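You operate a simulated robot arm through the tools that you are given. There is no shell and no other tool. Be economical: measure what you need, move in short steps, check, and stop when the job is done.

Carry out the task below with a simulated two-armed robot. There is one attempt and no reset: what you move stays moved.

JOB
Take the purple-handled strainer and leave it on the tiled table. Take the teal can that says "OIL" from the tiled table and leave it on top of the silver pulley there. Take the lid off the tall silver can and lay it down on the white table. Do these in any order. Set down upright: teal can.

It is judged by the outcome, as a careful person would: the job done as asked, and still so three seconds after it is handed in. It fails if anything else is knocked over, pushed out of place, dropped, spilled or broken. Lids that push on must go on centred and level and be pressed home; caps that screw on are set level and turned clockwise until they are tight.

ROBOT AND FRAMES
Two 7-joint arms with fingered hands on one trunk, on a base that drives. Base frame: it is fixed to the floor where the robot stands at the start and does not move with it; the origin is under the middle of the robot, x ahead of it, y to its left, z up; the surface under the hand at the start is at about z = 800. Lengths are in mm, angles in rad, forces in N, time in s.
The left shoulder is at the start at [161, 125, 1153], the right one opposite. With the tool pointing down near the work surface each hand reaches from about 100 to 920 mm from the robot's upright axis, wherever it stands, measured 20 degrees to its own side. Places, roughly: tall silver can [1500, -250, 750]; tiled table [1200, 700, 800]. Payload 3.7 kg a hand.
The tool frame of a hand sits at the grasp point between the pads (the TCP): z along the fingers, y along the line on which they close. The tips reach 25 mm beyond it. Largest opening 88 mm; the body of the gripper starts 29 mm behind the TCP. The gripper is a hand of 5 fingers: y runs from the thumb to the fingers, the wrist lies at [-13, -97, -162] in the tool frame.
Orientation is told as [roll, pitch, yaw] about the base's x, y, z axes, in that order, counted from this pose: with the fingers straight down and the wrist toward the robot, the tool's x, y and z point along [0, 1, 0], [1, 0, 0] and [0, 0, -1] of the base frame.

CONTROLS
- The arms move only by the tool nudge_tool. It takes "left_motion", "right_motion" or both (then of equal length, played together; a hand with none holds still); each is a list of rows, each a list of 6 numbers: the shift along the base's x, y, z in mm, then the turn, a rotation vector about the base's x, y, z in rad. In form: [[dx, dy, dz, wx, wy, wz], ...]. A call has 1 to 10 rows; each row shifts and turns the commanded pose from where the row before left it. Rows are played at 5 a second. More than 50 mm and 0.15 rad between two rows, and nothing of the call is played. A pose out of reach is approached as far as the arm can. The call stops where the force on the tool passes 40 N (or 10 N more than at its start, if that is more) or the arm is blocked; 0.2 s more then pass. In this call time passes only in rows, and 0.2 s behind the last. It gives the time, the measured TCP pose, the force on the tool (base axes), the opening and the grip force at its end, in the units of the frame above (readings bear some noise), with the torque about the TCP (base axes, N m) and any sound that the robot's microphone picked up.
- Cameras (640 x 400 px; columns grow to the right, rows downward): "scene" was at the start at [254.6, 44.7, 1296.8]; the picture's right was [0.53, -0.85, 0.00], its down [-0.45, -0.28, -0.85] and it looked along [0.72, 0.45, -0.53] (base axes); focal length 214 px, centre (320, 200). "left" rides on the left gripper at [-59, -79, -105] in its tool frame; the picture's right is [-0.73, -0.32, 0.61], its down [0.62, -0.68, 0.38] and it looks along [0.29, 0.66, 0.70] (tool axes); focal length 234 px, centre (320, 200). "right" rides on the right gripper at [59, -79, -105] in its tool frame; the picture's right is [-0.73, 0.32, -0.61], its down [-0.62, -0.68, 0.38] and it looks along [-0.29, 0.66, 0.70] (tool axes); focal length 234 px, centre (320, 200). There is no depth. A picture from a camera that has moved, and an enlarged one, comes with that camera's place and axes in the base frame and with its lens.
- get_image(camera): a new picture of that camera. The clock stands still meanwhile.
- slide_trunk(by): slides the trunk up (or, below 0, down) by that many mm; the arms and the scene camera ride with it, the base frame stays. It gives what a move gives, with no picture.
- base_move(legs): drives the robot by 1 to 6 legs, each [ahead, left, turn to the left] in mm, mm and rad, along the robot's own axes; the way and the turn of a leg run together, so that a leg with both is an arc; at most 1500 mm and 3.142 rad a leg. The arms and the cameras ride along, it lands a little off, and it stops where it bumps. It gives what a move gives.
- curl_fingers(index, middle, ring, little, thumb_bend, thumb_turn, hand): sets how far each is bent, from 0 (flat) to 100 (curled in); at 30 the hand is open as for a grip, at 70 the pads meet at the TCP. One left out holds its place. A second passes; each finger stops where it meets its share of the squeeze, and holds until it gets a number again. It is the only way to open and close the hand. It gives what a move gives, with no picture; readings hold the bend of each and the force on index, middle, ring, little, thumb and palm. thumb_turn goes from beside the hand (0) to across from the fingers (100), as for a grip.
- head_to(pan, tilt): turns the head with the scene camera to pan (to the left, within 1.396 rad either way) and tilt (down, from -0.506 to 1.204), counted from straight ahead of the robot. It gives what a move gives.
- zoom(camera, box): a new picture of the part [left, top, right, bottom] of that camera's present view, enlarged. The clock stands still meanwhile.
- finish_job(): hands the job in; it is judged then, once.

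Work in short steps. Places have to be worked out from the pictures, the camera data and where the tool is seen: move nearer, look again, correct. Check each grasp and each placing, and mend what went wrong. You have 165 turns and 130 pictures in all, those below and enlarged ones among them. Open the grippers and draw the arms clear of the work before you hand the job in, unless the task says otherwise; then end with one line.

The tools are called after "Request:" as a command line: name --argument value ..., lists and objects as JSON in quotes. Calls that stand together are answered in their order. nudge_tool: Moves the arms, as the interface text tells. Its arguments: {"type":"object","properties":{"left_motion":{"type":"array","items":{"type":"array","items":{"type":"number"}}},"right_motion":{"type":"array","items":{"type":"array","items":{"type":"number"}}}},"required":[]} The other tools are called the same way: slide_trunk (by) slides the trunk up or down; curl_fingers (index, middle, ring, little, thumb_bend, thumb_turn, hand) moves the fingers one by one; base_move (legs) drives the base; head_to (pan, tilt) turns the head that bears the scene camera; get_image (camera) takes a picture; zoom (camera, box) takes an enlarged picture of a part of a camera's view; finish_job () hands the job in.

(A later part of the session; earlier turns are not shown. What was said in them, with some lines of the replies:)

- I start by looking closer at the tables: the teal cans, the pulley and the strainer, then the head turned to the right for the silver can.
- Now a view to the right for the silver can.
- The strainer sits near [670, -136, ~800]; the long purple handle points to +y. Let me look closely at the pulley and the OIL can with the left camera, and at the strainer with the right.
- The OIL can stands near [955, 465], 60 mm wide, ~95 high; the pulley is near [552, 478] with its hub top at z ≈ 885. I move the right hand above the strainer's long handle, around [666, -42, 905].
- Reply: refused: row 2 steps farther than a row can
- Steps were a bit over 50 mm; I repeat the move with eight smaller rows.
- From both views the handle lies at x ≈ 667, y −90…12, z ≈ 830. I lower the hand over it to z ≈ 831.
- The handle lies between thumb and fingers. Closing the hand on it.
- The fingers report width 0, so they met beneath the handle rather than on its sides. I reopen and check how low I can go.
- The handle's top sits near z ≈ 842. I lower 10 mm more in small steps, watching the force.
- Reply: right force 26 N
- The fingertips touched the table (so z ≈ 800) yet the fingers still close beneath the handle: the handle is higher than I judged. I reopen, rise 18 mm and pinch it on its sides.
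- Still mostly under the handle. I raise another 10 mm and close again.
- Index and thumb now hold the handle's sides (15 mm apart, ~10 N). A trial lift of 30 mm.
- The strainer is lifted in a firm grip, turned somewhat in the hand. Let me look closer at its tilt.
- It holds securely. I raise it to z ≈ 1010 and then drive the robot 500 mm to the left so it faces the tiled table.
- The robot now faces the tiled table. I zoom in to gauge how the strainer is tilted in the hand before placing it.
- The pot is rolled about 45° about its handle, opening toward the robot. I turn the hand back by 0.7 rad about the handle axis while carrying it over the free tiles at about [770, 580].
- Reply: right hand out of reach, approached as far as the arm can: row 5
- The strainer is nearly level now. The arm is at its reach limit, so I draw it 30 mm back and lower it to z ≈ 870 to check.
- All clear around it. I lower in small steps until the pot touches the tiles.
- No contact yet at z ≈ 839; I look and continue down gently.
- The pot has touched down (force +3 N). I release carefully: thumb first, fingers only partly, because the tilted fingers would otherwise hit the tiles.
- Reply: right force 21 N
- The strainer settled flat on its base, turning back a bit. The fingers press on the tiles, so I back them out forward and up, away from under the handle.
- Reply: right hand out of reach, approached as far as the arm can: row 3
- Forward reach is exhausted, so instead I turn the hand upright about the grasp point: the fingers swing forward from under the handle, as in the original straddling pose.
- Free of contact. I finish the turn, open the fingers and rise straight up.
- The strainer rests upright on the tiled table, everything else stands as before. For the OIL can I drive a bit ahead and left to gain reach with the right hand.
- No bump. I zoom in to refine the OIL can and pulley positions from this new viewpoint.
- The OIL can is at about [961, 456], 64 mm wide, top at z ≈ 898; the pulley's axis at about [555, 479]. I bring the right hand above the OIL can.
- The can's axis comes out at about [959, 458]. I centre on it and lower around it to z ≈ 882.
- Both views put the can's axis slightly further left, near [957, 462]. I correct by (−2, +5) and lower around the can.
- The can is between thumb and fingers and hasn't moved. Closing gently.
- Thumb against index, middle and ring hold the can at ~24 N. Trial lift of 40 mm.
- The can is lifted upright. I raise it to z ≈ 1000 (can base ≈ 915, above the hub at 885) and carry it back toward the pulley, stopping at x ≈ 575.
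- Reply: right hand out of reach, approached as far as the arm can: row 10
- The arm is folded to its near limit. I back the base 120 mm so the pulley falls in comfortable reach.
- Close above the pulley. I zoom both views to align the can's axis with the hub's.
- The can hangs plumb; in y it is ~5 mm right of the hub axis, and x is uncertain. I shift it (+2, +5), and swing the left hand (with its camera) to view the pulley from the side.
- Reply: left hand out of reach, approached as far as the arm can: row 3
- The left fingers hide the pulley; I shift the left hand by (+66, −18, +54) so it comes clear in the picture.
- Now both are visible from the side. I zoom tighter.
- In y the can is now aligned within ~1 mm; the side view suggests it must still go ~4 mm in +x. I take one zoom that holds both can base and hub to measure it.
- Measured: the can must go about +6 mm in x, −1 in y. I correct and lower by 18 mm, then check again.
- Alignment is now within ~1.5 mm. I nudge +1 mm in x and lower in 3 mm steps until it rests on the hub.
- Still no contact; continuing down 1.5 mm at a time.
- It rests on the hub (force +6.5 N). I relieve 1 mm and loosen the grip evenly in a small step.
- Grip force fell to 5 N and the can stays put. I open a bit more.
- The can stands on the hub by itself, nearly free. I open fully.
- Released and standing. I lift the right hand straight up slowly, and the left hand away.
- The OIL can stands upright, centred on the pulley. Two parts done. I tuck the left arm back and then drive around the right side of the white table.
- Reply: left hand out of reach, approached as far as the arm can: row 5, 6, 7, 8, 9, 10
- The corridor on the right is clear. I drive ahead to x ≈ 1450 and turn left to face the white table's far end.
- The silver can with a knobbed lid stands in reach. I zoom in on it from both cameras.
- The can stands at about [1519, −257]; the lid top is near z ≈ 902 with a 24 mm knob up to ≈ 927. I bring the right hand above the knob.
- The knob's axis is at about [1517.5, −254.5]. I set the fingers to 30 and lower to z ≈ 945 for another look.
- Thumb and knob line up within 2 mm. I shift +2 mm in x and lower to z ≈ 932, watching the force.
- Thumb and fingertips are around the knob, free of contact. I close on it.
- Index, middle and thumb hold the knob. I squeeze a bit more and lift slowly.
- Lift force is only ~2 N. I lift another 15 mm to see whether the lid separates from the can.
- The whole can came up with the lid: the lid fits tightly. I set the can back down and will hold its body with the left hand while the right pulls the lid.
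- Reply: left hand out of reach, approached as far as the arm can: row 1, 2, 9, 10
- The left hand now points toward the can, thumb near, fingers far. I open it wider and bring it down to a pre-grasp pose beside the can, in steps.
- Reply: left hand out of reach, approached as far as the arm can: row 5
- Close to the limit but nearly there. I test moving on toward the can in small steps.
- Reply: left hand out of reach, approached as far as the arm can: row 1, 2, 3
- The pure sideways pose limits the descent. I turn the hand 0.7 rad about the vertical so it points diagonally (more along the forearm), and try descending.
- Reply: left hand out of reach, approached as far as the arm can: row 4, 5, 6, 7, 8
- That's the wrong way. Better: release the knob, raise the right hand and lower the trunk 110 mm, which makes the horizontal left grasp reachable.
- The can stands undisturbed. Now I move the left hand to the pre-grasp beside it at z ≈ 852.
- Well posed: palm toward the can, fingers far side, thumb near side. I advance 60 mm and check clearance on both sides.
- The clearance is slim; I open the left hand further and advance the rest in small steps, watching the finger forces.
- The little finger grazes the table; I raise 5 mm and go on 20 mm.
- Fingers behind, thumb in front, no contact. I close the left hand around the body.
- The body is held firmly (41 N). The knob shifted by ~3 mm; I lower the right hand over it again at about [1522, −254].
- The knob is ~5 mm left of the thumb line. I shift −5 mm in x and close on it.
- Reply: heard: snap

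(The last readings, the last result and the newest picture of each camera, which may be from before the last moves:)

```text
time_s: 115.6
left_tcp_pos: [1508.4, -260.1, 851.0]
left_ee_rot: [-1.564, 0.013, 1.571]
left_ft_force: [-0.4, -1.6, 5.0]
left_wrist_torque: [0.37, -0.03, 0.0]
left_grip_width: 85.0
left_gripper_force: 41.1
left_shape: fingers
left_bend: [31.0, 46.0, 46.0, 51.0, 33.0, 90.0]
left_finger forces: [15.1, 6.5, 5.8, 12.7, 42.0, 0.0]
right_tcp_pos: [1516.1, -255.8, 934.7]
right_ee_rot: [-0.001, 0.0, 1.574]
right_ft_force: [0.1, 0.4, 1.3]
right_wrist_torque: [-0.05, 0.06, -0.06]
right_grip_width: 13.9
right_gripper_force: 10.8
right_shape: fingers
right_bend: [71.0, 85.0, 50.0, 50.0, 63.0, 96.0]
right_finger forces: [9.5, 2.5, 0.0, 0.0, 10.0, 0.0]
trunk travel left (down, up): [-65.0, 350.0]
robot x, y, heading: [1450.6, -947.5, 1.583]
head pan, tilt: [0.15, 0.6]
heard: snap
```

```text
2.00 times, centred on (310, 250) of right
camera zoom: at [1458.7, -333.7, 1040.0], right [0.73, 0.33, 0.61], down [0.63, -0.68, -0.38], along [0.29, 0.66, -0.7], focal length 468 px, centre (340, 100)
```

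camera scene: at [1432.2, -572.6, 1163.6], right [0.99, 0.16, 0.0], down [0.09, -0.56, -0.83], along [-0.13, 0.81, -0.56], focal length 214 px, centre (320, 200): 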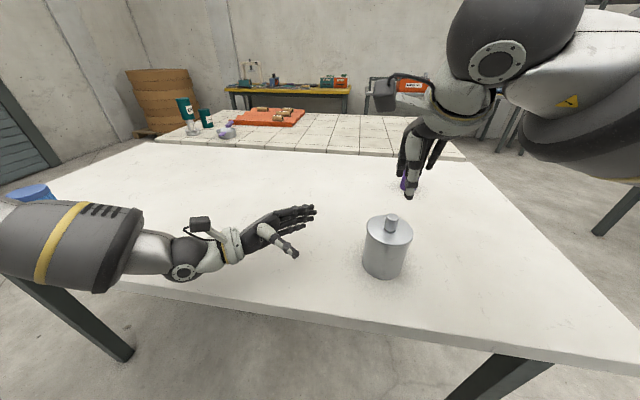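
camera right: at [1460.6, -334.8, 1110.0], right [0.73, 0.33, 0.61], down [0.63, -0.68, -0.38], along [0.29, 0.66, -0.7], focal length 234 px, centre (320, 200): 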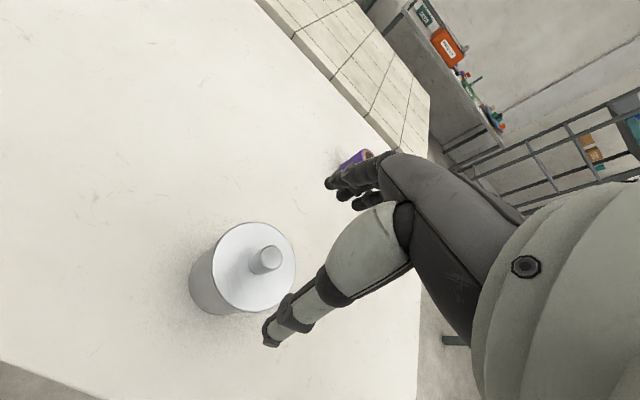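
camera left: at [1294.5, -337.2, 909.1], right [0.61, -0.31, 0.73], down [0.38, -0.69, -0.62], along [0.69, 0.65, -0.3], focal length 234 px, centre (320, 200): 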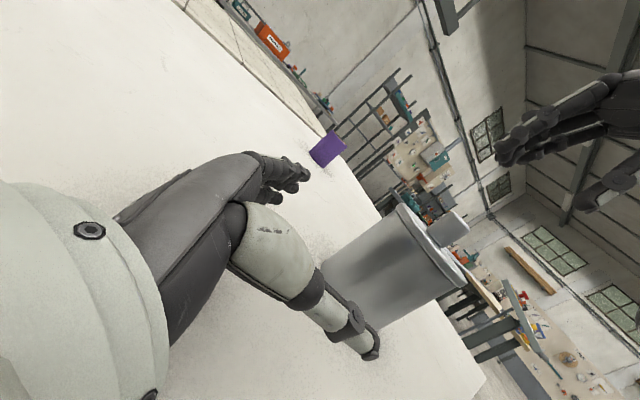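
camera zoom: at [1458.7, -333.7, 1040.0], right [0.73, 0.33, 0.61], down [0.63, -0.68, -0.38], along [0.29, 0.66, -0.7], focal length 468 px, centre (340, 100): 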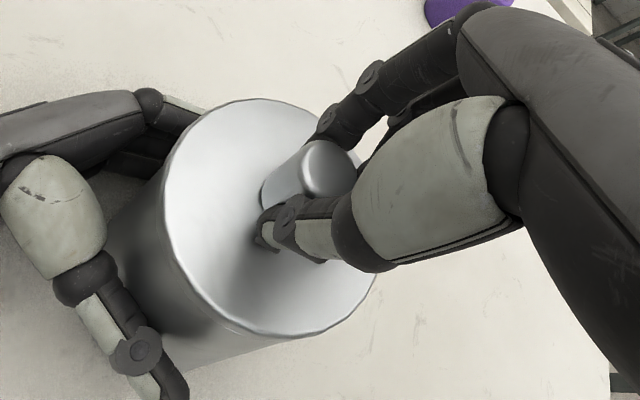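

A snap was heard: the lid seems to have come free. I lift it slowly while the left hand holds the can.

Request:
nudge_tool --right_motion '[[0, 0, 3, 0, 0, 0], [0, 0, 5, 0, 0, 0], [0, 0, 7, 0, 0, 0]]'

Request:
zoom --camera "scene" --box '[300, 170, 460, 290]'

```text
time_s: 116.4
left_tcp_pos: [1508.5, -259.5, 851.4]
left_ee_rot: [-1.562, 0.015, 1.57]
left_ft_force: [0.8, -0.2, 5.7]
left_wrist_torque: [0.23, 0.01, 0.01]
left_grip_width: 85.1
left_gripper_force: 40.1
left_shape: fingers
left_bend: [31.0, 46.0, 46.0, 51.0, 33.0, 90.0]
left_finger forces: [15.4, 6.5, 5.7, 11.8, 41.1, 0.1]
right_tcp_pos: [1517.7, -254.9, 950.4]
right_ee_rot: [0.002, 0.002, 1.574]
right_ft_force: [-1.1, -0.3, -1.0]
right_wrist_torque: [0.04, 0.01, 0.01]
right_grip_width: 13.4
right_gripper_force: 9.9
right_shape: fingers
right_bend: [72.0, 85.0, 50.0, 50.0, 63.0, 96.0]
right_finger forces: [8.9, 1.0, 0.0, 0.0, 9.7, 0.1]
trunk travel left (down, up): [-65.0, 350.0]
robot x, y, heading: [1452.6, -945.6, 1.584]
head pan, tilt: [0.15, 0.6]
```

```text
3.33 times, centred on (380, 230) of scene
camera zoom: at [1432.1, -571.9, 1163.2], right [0.99, 0.16, 0.0], down [0.09, -0.56, -0.83], along [-0.13, 0.81, -0.56], focal length 715 px, centre (120, 100)
```

zoom: 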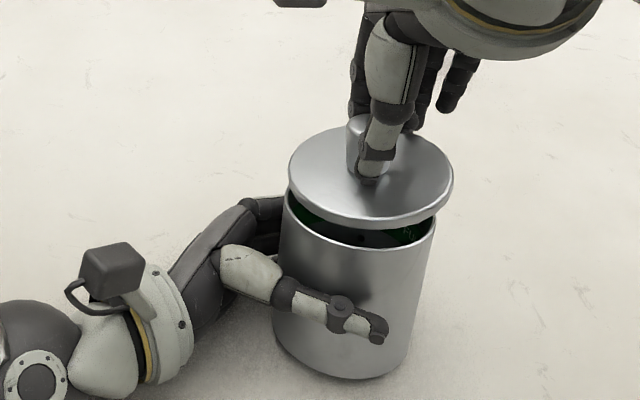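

The lid is off cleanly. I raise it further and carry it to the right over a free spot at x ≈ 1680.

Request:
nudge_tool --right_motion '[[0, 0, 20, 0, 0, 0], [0, 0, 25, 0, 0, 0], [25, 0, 0, 0, 0, 0], [35, 0, 0, 0, 0, 0], [35, 0, 0, 0, 0, 0], [35, 0, 0, 0, 0, 0], [32, 0, 0, 0, 0, 0]]'

Request:
get_image --camera "scene"

```text
time_s: 118.0
left_tcp_pos: [1508.8, -260.1, 851.2]
left_ee_rot: [-1.565, 0.014, 1.571]
left_ft_force: [0.1, -0.2, 5.5]
left_wrist_torque: [0.18, 0.03, -0.05]
left_grip_width: 84.8
left_gripper_force: 40.0
left_shape: fingers
left_bend: [31.0, 46.0, 46.0, 51.0, 33.0, 90.0]
left_finger forces: [15.1, 6.5, 5.6, 11.7, 41.1, 0.0]
right_tcp_pos: [1680.4, -253.9, 996.1]
right_ee_rot: [0.0, 0.002, 1.576]
right_ft_force: [0.0, -0.4, -0.8]
right_wrist_torque: [-0.02, -0.02, -0.03]
right_grip_width: 13.3
right_gripper_force: 9.9
right_shape: fingers
right_bend: [72.0, 85.0, 50.0, 50.0, 63.0, 96.0]
right_finger forces: [9.0, 0.9, 0.0, 0.0, 9.4, 0.1]
trunk travel left (down, up): [-65.0, 350.0]
robot x, y, heading: [1452.5, -949.4, 1.582]
head pan, tilt: [0.15, 0.6]
```

```text
22 pictures are left
camera scene: at [1432.2, -572.0, 1163.2], right [0.99, 0.16, 0.0], down [0.09, -0.56, -0.83], along [-0.13, 0.81, -0.56], focal length 214 px, centre (320, 200)
```

scene: 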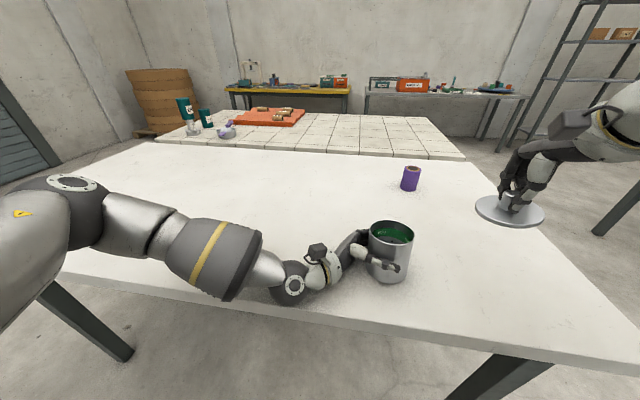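

The lid hangs level over a clear spot. I lower it toward the table.

Request:
nudge_tool --right_motion '[[0, 0, -35, 0, 0, 0], [0, 0, -35, 0, 0, 0], [0, 0, -30, 0, 0, 0], [0, 0, -20, 0, 0, 0], [0, 0, -12, 0, 0, 0]]'

Request:
zoom --camera "scene" --box '[430, 170, 590, 300]'

```text
time_s: 119.2
left_tcp_pos: [1507.9, -259.8, 852.5]
left_ee_rot: [-1.564, 0.014, 1.572]
left_ft_force: [-0.6, 0.4, 5.5]
left_wrist_torque: [0.19, 0.07, 0.05]
left_grip_width: 84.6
left_gripper_force: 39.7
left_shape: fingers
left_bend: [31.0, 46.0, 46.0, 51.0, 33.0, 90.0]
left_finger forces: [14.9, 6.5, 5.7, 12.0, 40.7, 0.0]
right_tcp_pos: [1680.1, -255.5, 864.0]
right_ee_rot: [0.002, 0.002, 1.575]
right_ft_force: [0.5, 0.3, -0.7]
right_wrist_torque: [-0.03, 0.0, 0.02]
right_grip_width: 13.5
right_gripper_force: 9.3
right_shape: fingers
right_bend: [72.0, 85.0, 50.0, 50.0, 63.0, 96.0]
right_finger forces: [8.7, 0.9, 0.0, 0.0, 9.3, 0.0]
trunk travel left (down, up): [-65.0, 350.0]
robot x, y, heading: [1448.4, -949.5, 1.581]
head pan, tilt: [0.15, 0.6]
```

```text
3.08 times, centred on (510, 235) of scene
camera zoom: at [1432.0, -572.0, 1163.2], right [0.99, 0.16, 0.0], down [0.09, -0.56, -0.83], along [-0.13, 0.81, -0.56], focal length 660 px, centre (-265, 92)
```

zoom: 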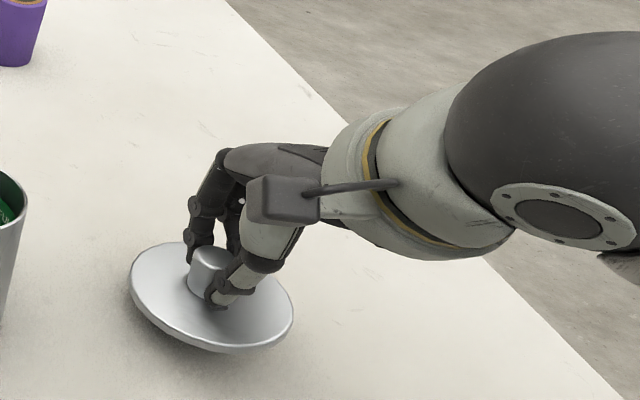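

Nearly down. I go on in 4 mm steps until it touches.

Request:
nudge_tool --right_motion '[[0, 0, -4, 0, 0, 0], [0, 0, -4, 0, 0, 0], [0, 0, -4, 0, 0, 0]]'

Request:
nudge_tool --right_motion '[[0, 0, -3, 0, 0, 0], [0, 0, -2, 0, 0, 0]]'

Request:
zoom --camera "scene" --box '[430, 170, 590, 300]'

```text
time_s: 120.0
left_tcp_pos: [1508.4, -260.9, 851.5]
left_ee_rot: [-1.563, 0.014, 1.57]
left_ft_force: [-0.8, 0.1, 5.9]
left_wrist_torque: [0.2, 0.05, 0.03]
left_grip_width: 84.8
left_gripper_force: 40.1
left_shape: fingers
left_bend: [31.0, 46.0, 46.0, 51.0, 33.0, 90.0]
left_finger forces: [15.0, 6.4, 5.5, 11.8, 40.7, 0.1]
right_tcp_pos: [1680.2, -255.7, 850.7]
right_ee_rot: [0.001, 0.0, 1.573]
right_ft_force: [0.1, 0.1, -0.3]
right_wrist_torque: [-0.01, 0.01, 0.01]
right_grip_width: 13.4
right_gripper_force: 9.7
right_shape: fingers
right_bend: [72.0, 85.0, 50.0, 50.0, 63.0, 96.0]
right_finger forces: [8.7, 0.9, 0.0, 0.0, 9.3, 0.1]
trunk travel left (down, up): [-65.0, 350.0]
robot x, y, heading: [1450.6, -946.1, 1.583]
head pan, tilt: [0.15, 0.6]
```

```text
time_s: 120.6
left_tcp_pos: [1507.4, -259.7, 851.1]
left_ee_rot: [-1.564, 0.014, 1.571]
left_ft_force: [-0.1, -0.3, 5.5]
left_wrist_torque: [0.19, 0.01, 0.03]
left_grip_width: 84.7
left_gripper_force: 39.6
left_shape: fingers
left_bend: [31.0, 46.0, 46.0, 51.0, 33.0, 90.0]
left_finger forces: [15.0, 6.4, 5.5, 11.9, 40.7, 0.0]
right_tcp_pos: [1679.7, -255.3, 845.5]
right_ee_rot: [0.0, 0.0, 1.575]
right_ft_force: [0.9, -1.0, 0.0]
right_wrist_torque: [-0.02, 0.02, 0.03]
right_grip_width: 13.3
right_gripper_force: 9.5
right_shape: fingers
right_bend: [72.0, 85.0, 50.0, 50.0, 63.0, 96.0]
right_finger forces: [8.8, 1.1, 0.0, 0.2, 9.4, 0.0]
trunk travel left (down, up): [-65.0, 350.0]
robot x, y, heading: [1449.8, -946.0, 1.581]
head pan, tilt: [0.15, 0.6]
```

```text
3.08 times, centred on (510, 235) of scene
camera zoom: at [1432.0, -572.0, 1163.2], right [0.99, 0.16, 0.0], down [0.09, -0.56, -0.83], along [-0.13, 0.81, -0.56], focal length 660 px, centre (-265, 92)
```

zoom: 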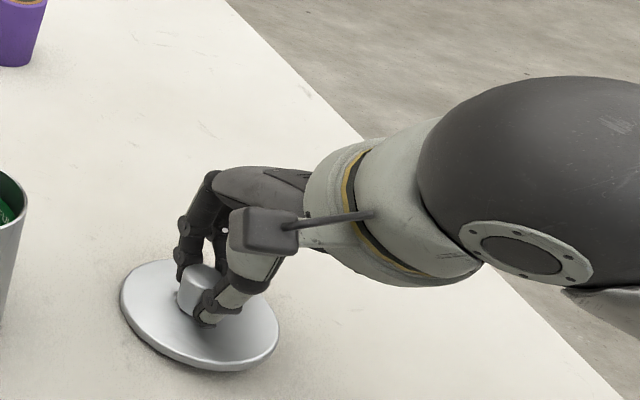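

Request:
nudge_tool --right_motion '[[0, 0, -3, 0, 0, 0], [0, 0, -3, 0, 0, 0]]'

Request:
nudge_tool --right_motion '[[0, 0, -3, 0, 0, 0], [0, 0, -2, 0, 0, 0]]'

```text
time_s: 121.2
left_tcp_pos: [1507.9, -260.2, 850.9]
left_ee_rot: [-1.562, 0.015, 1.571]
left_ft_force: [-0.4, 1.1, 4.8]
left_wrist_torque: [0.23, 0.04, 0.03]
left_grip_width: 84.9
left_gripper_force: 39.4
left_shape: fingers
left_bend: [31.0, 46.0, 46.0, 51.0, 33.0, 90.0]
left_finger forces: [15.1, 6.5, 5.6, 11.9, 40.3, 0.0]
right_tcp_pos: [1680.3, -254.4, 839.6]
right_ee_rot: [0.003, 0.001, 1.575]
right_ft_force: [0.5, 0.5, 3.1]
right_wrist_torque: [0.01, 0.09, 0.02]
right_grip_width: 13.5
right_gripper_force: 12.7
right_shape: fingers
right_bend: [72.0, 85.0, 50.0, 50.0, 63.0, 96.0]
right_finger forces: [10.1, 4.7, 0.1, 0.1, 10.2, 0.0]
trunk travel left (down, up): [-65.0, 350.0]
robot x, y, heading: [1451.1, -946.9, 1.585]
head pan, tilt: [0.15, 0.6]
```

```text
time_s: 121.8
left_tcp_pos: [1507.2, -261.0, 851.9]
left_ee_rot: [-1.564, 0.016, 1.57]
left_ft_force: [0.9, 1.0, 2.3]
left_wrist_torque: [0.14, 0.0, 0.01]
left_grip_width: 84.8
left_gripper_force: 39.5
left_shape: fingers
left_bend: [31.0, 46.0, 46.0, 51.0, 33.0, 90.0]
left_finger forces: [15.5, 6.6, 5.5, 11.7, 39.5, 0.1]
right_tcp_pos: [1678.8, -253.9, 838.3]
right_ee_rot: [-0.001, -0.004, 1.574]
right_ft_force: [0.4, -0.4, 11.5]
right_wrist_torque: [-0.08, 0.14, 0.04]
right_grip_width: 13.7
right_gripper_force: 13.7
right_shape: fingers
right_bend: [72.0, 86.0, 50.0, 50.0, 63.0, 95.0]
right_finger forces: [8.8, 8.1, 0.0, 0.0, 11.8, 0.0]
trunk travel left (down, up): [-65.0, 350.0]
robot x, y, heading: [1448.9, -949.2, 1.578]
head pan, tilt: [0.15, 0.6]
```

The lid rests on the table (11 N). I relieve 2 mm and open the right hand, then rise.

Request:
nudge_tool --right_motion '[[0, 0, 2, 0, 0, 0]]'

Request:
curl_fingers --hand "right" --index 45 --middle 45 --ring 45 --little 45 --thumb_bend 45

Request:
nudge_tool --right_motion '[[0, 0, 12, 0, 0, 0], [0, 0, 20, 0, 0, 0], [0, 0, 35, 0, 0, 0], [0, 0, 45, 0, 0, 0], [0, 0, 45, 0, 0, 0], [0, 0, 45, 0, 0, 0]]'

Request:
get_image --camera "scene"

```text
time_s: 122.2
left_tcp_pos: [1507.6, -260.2, 851.7]
left_ee_rot: [-1.563, 0.015, 1.573]
left_ft_force: [-0.8, 0.3, 4.0]
left_wrist_torque: [0.12, 0.01, -0.03]
left_grip_width: 85.0
left_gripper_force: 39.8
left_shape: fingers
left_bend: [31.0, 46.0, 46.0, 51.0, 33.0, 90.0]
left_finger forces: [15.2, 6.5, 5.7, 11.6, 40.2, 0.0]
right_tcp_pos: [1679.0, -254.1, 836.8]
right_ee_rot: [0.001, 0.0, 1.575]
right_ft_force: [-0.1, 3.2, 9.3]
right_wrist_torque: [0.01, 0.08, -0.02]
right_grip_width: 13.8
right_gripper_force: 13.7
right_shape: fingers
right_bend: [72.0, 85.0, 50.0, 50.0, 63.0, 95.0]
right_finger forces: [10.2, 6.6, 0.1, 0.0, 10.4, 0.0]
trunk travel left (down, up): [-65.0, 350.0]
robot x, y, heading: [1448.0, -947.0, 1.582]
head pan, tilt: [0.15, 0.6]
```

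```text
time_s: 123.2
left_tcp_pos: [1508.3, -261.8, 850.7]
left_ee_rot: [-1.564, 0.015, 1.569]
left_ft_force: [-1.4, -0.7, 5.1]
left_wrist_torque: [0.13, 0.07, 0.03]
left_grip_width: 84.7
left_gripper_force: 39.0
left_shape: fingers
left_bend: [31.0, 46.0, 47.0, 51.0, 33.0, 90.0]
left_finger forces: [14.8, 6.4, 5.5, 11.4, 40.9, 0.1]
right_tcp_pos: [1679.9, -254.7, 837.4]
right_ee_rot: [0.0, 0.003, 1.573]
right_ft_force: [0.2, -1.1, 1.0]
right_wrist_torque: [0.07, -0.01, -0.01]
right_grip_width: 52.2
right_gripper_force: 0.6
right_shape: fingers
right_bend: [45.0, 46.0, 45.0, 45.0, 45.0, 97.0]
right_finger forces: [0.1, 1.8, 0.0, 0.0, 0.0, 0.0]
trunk travel left (down, up): [-65.0, 350.0]
robot x, y, heading: [1449.4, -947.6, 1.586]
head pan, tilt: [0.15, 0.6]
```

```text
time_s: 124.6
left_tcp_pos: [1508.4, -260.6, 851.6]
left_ee_rot: [-1.564, 0.013, 1.571]
left_ft_force: [-0.3, -1.7, 6.3]
left_wrist_torque: [0.14, 0.07, 0.03]
left_grip_width: 85.0
left_gripper_force: 39.5
left_shape: fingers
left_bend: [31.0, 46.0, 47.0, 51.0, 33.0, 90.0]
left_finger forces: [14.3, 6.4, 5.5, 11.1, 40.7, 0.0]
right_tcp_pos: [1676.8, -258.2, 1038.9]
right_ee_rot: [-0.001, 0.003, 1.575]
right_ft_force: [0.2, 0.4, -0.6]
right_wrist_torque: [0.01, 0.02, 0.02]
right_grip_width: 52.2
right_gripper_force: 0.0
right_shape: fingers
right_bend: [45.0, 45.0, 45.0, 45.0, 45.0, 97.0]
right_finger forces: [0.0, 0.0, 0.0, 0.0, 0.0, 0.1]
trunk travel left (down, up): [-65.0, 350.0]
robot x, y, heading: [1450.4, -951.4, 1.58]
head pan, tilt: [0.15, 0.6]
```

```text
19 pictures are left
camera scene: at [1432.0, -572.1, 1163.2], right [0.99, 0.16, 0.0], down [0.09, -0.56, -0.83], along [-0.13, 0.81, -0.56], focal length 214 px, centre (320, 200)
```

scene: 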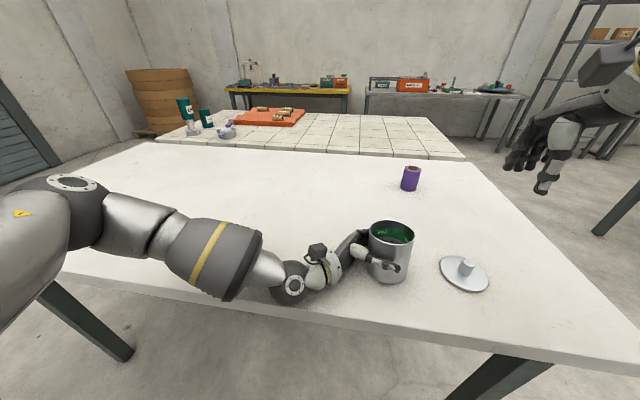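

The lid lies on the white table. Before releasing the can I check that it sits flat.

Request:
zoom --camera "scene" --box '[330, 205, 450, 295]'

```text
4.44 times, centred on (390, 250) of scene
camera zoom: at [1432.0, -572.1, 1163.2], right [0.99, 0.16, 0.0], down [0.09, -0.56, -0.83], along [-0.13, 0.81, -0.56], focal length 953 px, centre (9, -22)
```

zoom: 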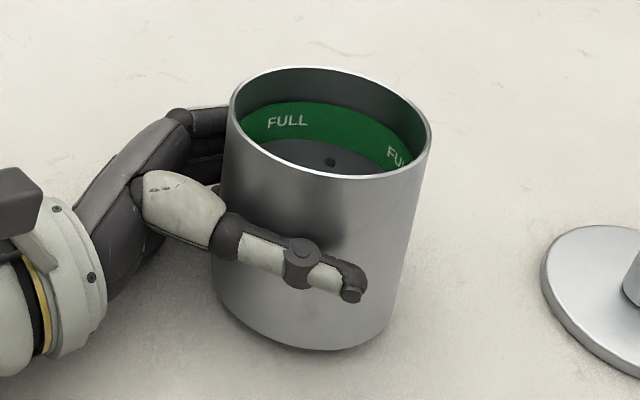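

It stands on the table (supported, 5 N). I loosen the left grip gradually on both sides.

Request:
curl_fingers --hand "left" --index 26 --middle 39 --ring 39 --little 42 --thumb_bend 27

Request:
curl_fingers --hand "left" --index 16 --middle 26 --ring 26 --little 28 --thumb_bend 16

Request:
zoom --camera "scene" --box '[330, 205, 450, 295]'

```text
time_s: 125.6
left_tcp_pos: [1507.8, -259.5, 850.6]
left_ee_rot: [-1.562, 0.016, 1.57]
left_ft_force: [0.1, -0.7, 1.9]
left_wrist_torque: [0.04, -0.02, 0.01]
left_grip_width: 98.2
left_gripper_force: 5.4
left_shape: fingers
left_bend: [26.0, 39.0, 39.0, 41.0, 22.0, 95.0]
left_finger forces: [0.6, 0.1, 0.1, 4.2, 5.9, 0.1]
right_tcp_pos: [1676.6, -258.0, 1039.5]
right_ee_rot: [-0.001, 0.001, 1.573]
right_ft_force: [1.1, 0.2, 0.6]
right_wrist_torque: [-0.01, -0.02, -0.02]
right_grip_width: 52.2
right_gripper_force: 0.1
right_shape: fingers
right_bend: [45.0, 45.0, 45.0, 45.0, 45.0, 97.0]
right_finger forces: [0.1, 0.1, 0.0, 0.1, 0.0, 0.1]
trunk travel left (down, up): [-65.0, 350.0]
robot x, y, heading: [1447.4, -952.0, 1.579]
head pan, tilt: [0.15, 0.6]
```

```text
time_s: 126.6
left_tcp_pos: [1508.1, -259.5, 850.1]
left_ee_rot: [-1.563, 0.018, 1.571]
left_ft_force: [-0.1, 0.0, -0.3]
left_wrist_torque: [0.02, 0.0, 0.03]
left_grip_width: 110.9
left_gripper_force: 0.2
left_shape: fingers
left_bend: [16.0, 26.0, 26.0, 28.0, 16.0, 97.0]
left_finger forces: [0.1, 0.0, 0.1, 0.0, 0.1, 0.0]
right_tcp_pos: [1677.2, -256.0, 1038.9]
right_ee_rot: [0.0, 0.001, 1.577]
right_ft_force: [-0.8, -0.1, -0.1]
right_wrist_torque: [0.02, -0.02, 0.0]
right_grip_width: 52.0
right_gripper_force: 0.1
right_shape: fingers
right_bend: [45.0, 45.0, 45.0, 45.0, 45.0, 97.0]
right_finger forces: [0.0, 0.0, 0.0, 0.0, 0.1, 0.0]
trunk travel left (down, up): [-65.0, 350.0]
robot x, y, heading: [1447.3, -950.9, 1.58]
head pan, tilt: [0.15, 0.6]
```

```text
4.44 times, centred on (390, 250) of scene
camera zoom: at [1432.1, -571.5, 1163.0], right [0.99, 0.16, 0.0], down [0.09, -0.56, -0.83], along [-0.13, 0.81, -0.56], focal length 953 px, centre (9, -22)
```

zoom: 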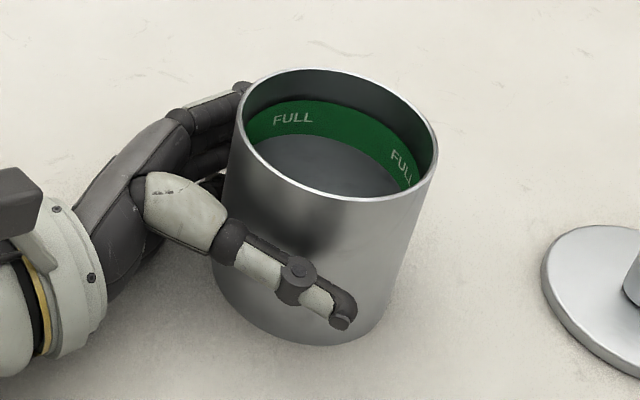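

Released, the can stands level. I open fully and withdraw the left hand straight back to the left.

Request:
curl_fingers --hand "left" --index 6 --middle 6 --ring 6 --little 6 --thumb_bend 6

Request:
nudge_tool --left_motion '[[-8, 0, 0, 0, 0, 0], [-15, 0, 0, 0, 0, 0], [-20, 0, 0, 0, 0, 0], [-25, 0, 0, 0, 0, 0], [-25, 0, 5, 0, 0, 0], [-25, 0, 10, 0, 0, 0]]'

Request:
get_image --camera "scene"

```text
time_s: 127.6
left_tcp_pos: [1507.8, -259.6, 851.2]
left_ee_rot: [-1.563, 0.013, 1.569]
left_ft_force: [-1.0, -0.1, -1.2]
left_wrist_torque: [0.02, 0.02, 0.03]
left_grip_width: 125.2
left_gripper_force: 0.0
left_shape: fingers
left_bend: [6.0, 6.0, 6.0, 6.0, 6.0, 97.0]
left_finger forces: [0.1, 0.0, 0.0, 0.1, 0.0, 0.1]
right_tcp_pos: [1677.1, -256.2, 1039.8]
right_ee_rot: [0.002, 0.001, 1.575]
right_ft_force: [-0.3, 0.3, -0.1]
right_wrist_torque: [0.0, 0.0, -0.04]
right_grip_width: 52.4
right_gripper_force: 0.1
right_shape: fingers
right_bend: [45.0, 45.0, 45.0, 45.0, 45.0, 97.0]
right_finger forces: [0.0, 0.0, 0.1, 0.0, 0.0, 0.0]
trunk travel left (down, up): [-65.0, 350.0]
robot x, y, heading: [1450.2, -948.8, 1.579]
head pan, tilt: [0.15, 0.6]
```

```text
time_s: 129.0
left_tcp_pos: [1388.4, -261.8, 865.6]
left_ee_rot: [-1.563, 0.017, 1.571]
left_ft_force: [-0.3, -0.7, 0.3]
left_wrist_torque: [-0.05, 0.0, 0.0]
left_grip_width: 125.1
left_gripper_force: 0.1
left_shape: fingers
left_bend: [6.0, 6.0, 6.0, 6.0, 6.0, 97.0]
left_finger forces: [0.0, 0.1, 0.0, 0.0, 0.0, 0.0]
right_tcp_pos: [1677.6, -255.9, 1039.3]
right_ee_rot: [0.001, 0.002, 1.575]
right_ft_force: [-0.3, -0.3, -0.5]
right_wrist_torque: [0.02, -0.04, -0.01]
right_grip_width: 52.1
right_gripper_force: 0.0
right_shape: fingers
right_bend: [45.0, 45.0, 45.0, 45.0, 45.0, 97.0]
right_finger forces: [0.0, 0.0, 0.0, 0.0, 0.0, 0.0]
trunk travel left (down, up): [-65.0, 350.0]
robot x, y, heading: [1450.5, -946.9, 1.583]
head pan, tilt: [0.15, 0.6]
```

```text
16 pictures are left
camera scene: at [1431.9, -571.9, 1163.2], right [0.99, 0.16, 0.0], down [0.09, -0.56, -0.83], along [-0.13, 0.81, -0.56], focal length 214 px, centre (320, 200)
```

scene: 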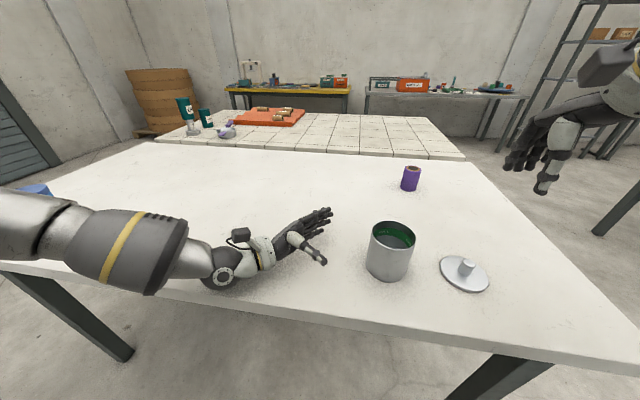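

All is standing. I raise the trunk (both arms ride up clear of the table), then back the base away.

Request:
slide_trunk --by 130

Request:
base_move --legs '[[-350, 0, 0]]'

Request:
head_to --pan 0.35 --tilt 0.4

Request:
get_image --camera "scene"

```text
time_s: 130.6
left_tcp_pos: [1389.6, -259.3, 993.4]
left_ee_rot: [-1.565, 0.018, 1.571]
left_ft_force: [0.3, 0.0, -0.7]
left_wrist_torque: [0.04, -0.02, -0.01]
left_grip_width: 125.2
left_gripper_force: 0.2
left_shape: fingers
left_bend: [6.0, 6.0, 6.0, 6.0, 6.0, 97.0]
left_finger forces: [0.0, 0.1, 0.0, 0.0, 0.0, 0.0]
right_tcp_pos: [1678.5, -253.0, 1165.0]
right_ee_rot: [0.0, 0.006, 1.575]
right_ft_force: [-0.6, -0.3, -0.2]
right_wrist_torque: [0.01, -0.03, -0.01]
right_grip_width: 52.0
right_gripper_force: 0.1
right_shape: fingers
right_bend: [45.0, 45.0, 45.0, 45.0, 45.0, 97.0]
right_finger forces: [0.0, 0.0, 0.1, 0.0, 0.0, 0.1]
trunk travel left (down, up): [-195.0, 220.0]
robot x, y, heading: [1450.0, -949.2, 1.582]
head pan, tilt: [0.15, 0.6]
```

```text
time_s: 132.9
left_tcp_pos: [1390.3, -616.4, 995.9]
left_ee_rot: [-1.564, 0.016, 1.574]
left_ft_force: [-0.3, 0.9, -1.0]
left_wrist_torque: [0.04, 0.05, 0.0]
left_grip_width: 124.9
left_gripper_force: 0.0
left_shape: fingers
left_bend: [6.0, 6.0, 6.0, 6.0, 6.0, 97.0]
left_finger forces: [0.0, 0.0, 0.0, 0.0, 0.0, 0.0]
right_tcp_pos: [1680.7, -609.2, 1168.1]
right_ee_rot: [-0.001, 0.003, 1.578]
right_ft_force: [-1.2, 0.1, 1.1]
right_wrist_torque: [-0.03, 0.03, 0.03]
right_grip_width: 52.2
right_gripper_force: 0.1
right_shape: fingers
right_bend: [45.0, 45.0, 45.0, 45.0, 45.0, 97.0]
right_finger forces: [0.0, 0.0, 0.0, 0.0, 0.1, 0.1]
trunk travel left (down, up): [-195.0, 220.0]
robot x, y, heading: [1449.3, -1299.6, 1.587]
head pan, tilt: [0.15, 0.6]
```

```text
time_s: 133.6
left_tcp_pos: [1390.9, -613.8, 995.3]
left_ee_rot: [-1.564, 0.013, 1.573]
left_ft_force: [0.5, -0.5, 0.1]
left_wrist_torque: [-0.01, 0.01, -0.01]
left_grip_width: 125.0
left_gripper_force: 0.0
left_shape: fingers
left_bend: [6.0, 6.0, 6.0, 6.0, 6.0, 97.0]
left_finger forces: [0.0, 0.0, 0.0, 0.1, 0.0, 0.1]
right_tcp_pos: [1680.4, -606.2, 1167.9]
right_ee_rot: [0.002, 0.003, 1.579]
right_ft_force: [0.9, 0.2, -0.6]
right_wrist_torque: [-0.04, 0.01, -0.02]
right_grip_width: 52.3
right_gripper_force: 0.1
right_shape: fingers
right_bend: [45.0, 45.0, 45.0, 45.0, 45.0, 97.0]
right_finger forces: [0.0, 0.1, 0.0, 0.0, 0.0, 0.1]
trunk travel left (down, up): [-195.0, 220.0]
robot x, y, heading: [1454.9, -1298.4, 1.586]
head pan, tilt: [0.351, 0.4]
```

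```text
15 pictures are left
camera scene: at [1418.3, -1060.9, 1333.0], right [0.93, 0.36, 0.0], down [0.14, -0.36, -0.92], along [-0.33, 0.86, -0.39], focal length 214 px, centre (320, 200)
```

scene: 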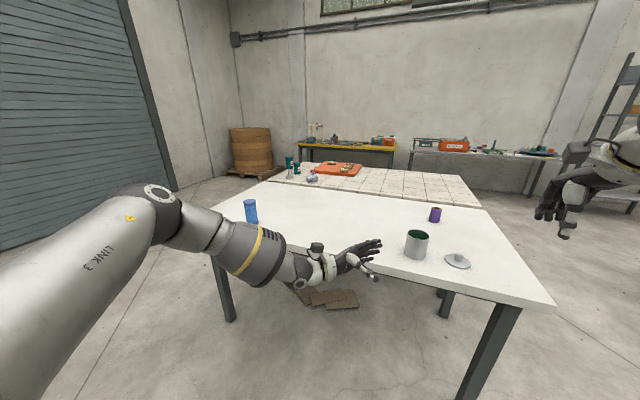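

Everything stands: blue cylinder, purple reel, open can, lid. A last zoom at the tiled table to confirm the OIL can and strainer.

Request:
zoom --camera "scene" --box '[270, 145, 370, 195]'

Request:
zoom --camera "scene" --box '[380, 190, 500, 290]'

Request:
curl_fingers --hand "left" --index 30 --middle 30 --ring 30 --little 30 --thumb_bend 30

Request:
curl_fingers --hand "right" --index 30 --middle 30 --ring 30 --little 30 --thumb_bend 30

```text
6.40 times, centred on (320, 170) of scene
camera zoom: at [1418.3, -1060.9, 1333.0], right [0.93, 0.36, 0.0], down [0.14, -0.36, -0.92], along [-0.33, 0.86, -0.39], focal length 1373 px, centre (320, 392)
```

zoom: 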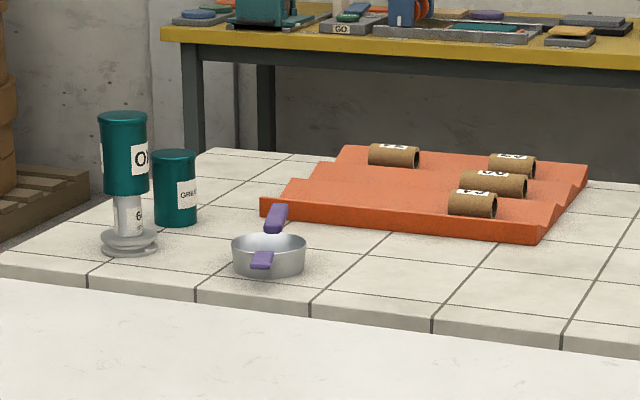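

```text
4.00 times, centred on (440, 240) of scene
camera zoom: at [1418.3, -1060.9, 1333.0], right [0.93, 0.36, 0.0], down [0.14, -0.36, -0.92], along [-0.33, 0.86, -0.39], focal length 858 px, centre (-160, 40)
```

zoom: 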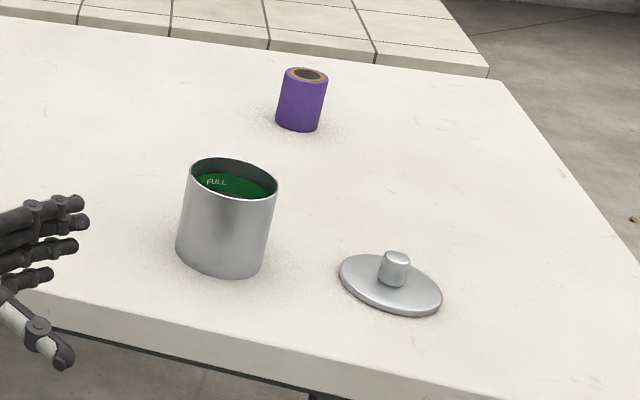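

```text
time_s: 134.6
left_tcp_pos: [1391.7, -615.1, 996.0]
left_ee_rot: [-1.565, 0.015, 1.574]
left_ft_force: [-1.3, -0.5, 0.4]
left_wrist_torque: [0.02, 0.01, 0.0]
left_grip_width: 85.2
left_gripper_force: 0.1
left_shape: fingers
left_bend: [30.0, 30.0, 30.0, 30.0, 30.0, 97.0]
left_finger forces: [0.1, 0.0, 0.1, 0.1, 0.1, 0.0]
right_tcp_pos: [1682.5, -606.4, 1168.0]
right_ee_rot: [-0.001, 0.001, 1.579]
right_ft_force: [0.2, -0.7, -0.2]
right_wrist_torque: [0.03, 0.01, 0.03]
right_grip_width: 52.2
right_gripper_force: 0.0
right_shape: fingers
right_bend: [45.0, 45.0, 45.0, 45.0, 45.0, 97.0]
right_finger forces: [0.1, 0.0, 0.0, 0.0, 0.0, 0.0]
trunk travel left (down, up): [-195.0, 220.0]
robot x, y, heading: [1452.6, -1301.8, 1.587]
head pan, tilt: [0.351, 0.4]
```

```text
time_s: 135.6
left_tcp_pos: [1391.3, -614.4, 997.1]
left_ee_rot: [-1.564, 0.013, 1.574]
left_ft_force: [1.2, 0.5, 0.0]
left_wrist_torque: [-0.02, -0.02, -0.02]
left_grip_width: 85.5
left_gripper_force: 0.1
left_shape: fingers
left_bend: [30.0, 30.0, 30.0, 30.0, 30.0, 97.0]
left_finger forces: [0.0, 0.0, 0.0, 0.0, 0.0, 0.1]
right_tcp_pos: [1680.6, -607.6, 1168.6]
right_ee_rot: [0.0, 0.002, 1.577]
right_ft_force: [-0.4, 0.5, -0.1]
right_wrist_torque: [0.01, 0.02, -0.01]
right_grip_width: 84.5
right_gripper_force: 0.0
right_shape: fingers
right_bend: [30.0, 30.0, 30.0, 30.0, 30.0, 97.0]
right_finger forces: [0.1, 0.0, 0.0, 0.1, 0.1, 0.1]
trunk travel left (down, up): [-195.0, 220.0]
robot x, y, heading: [1456.3, -1302.9, 1.586]
head pan, tilt: [0.351, 0.4]
```

All three parts are in place, nothing is disturbed, both hands are open and clear. Handing in.

Request:
finish_job

```text
The job is handed in.
```

The strainer is on the tiled table, the teal OIL can stands upright on the silver pulley, and the tall can's lid lies on the white table; nothing was knocked over, though the tall can shifted a few millimetres while I freed its tight lid.
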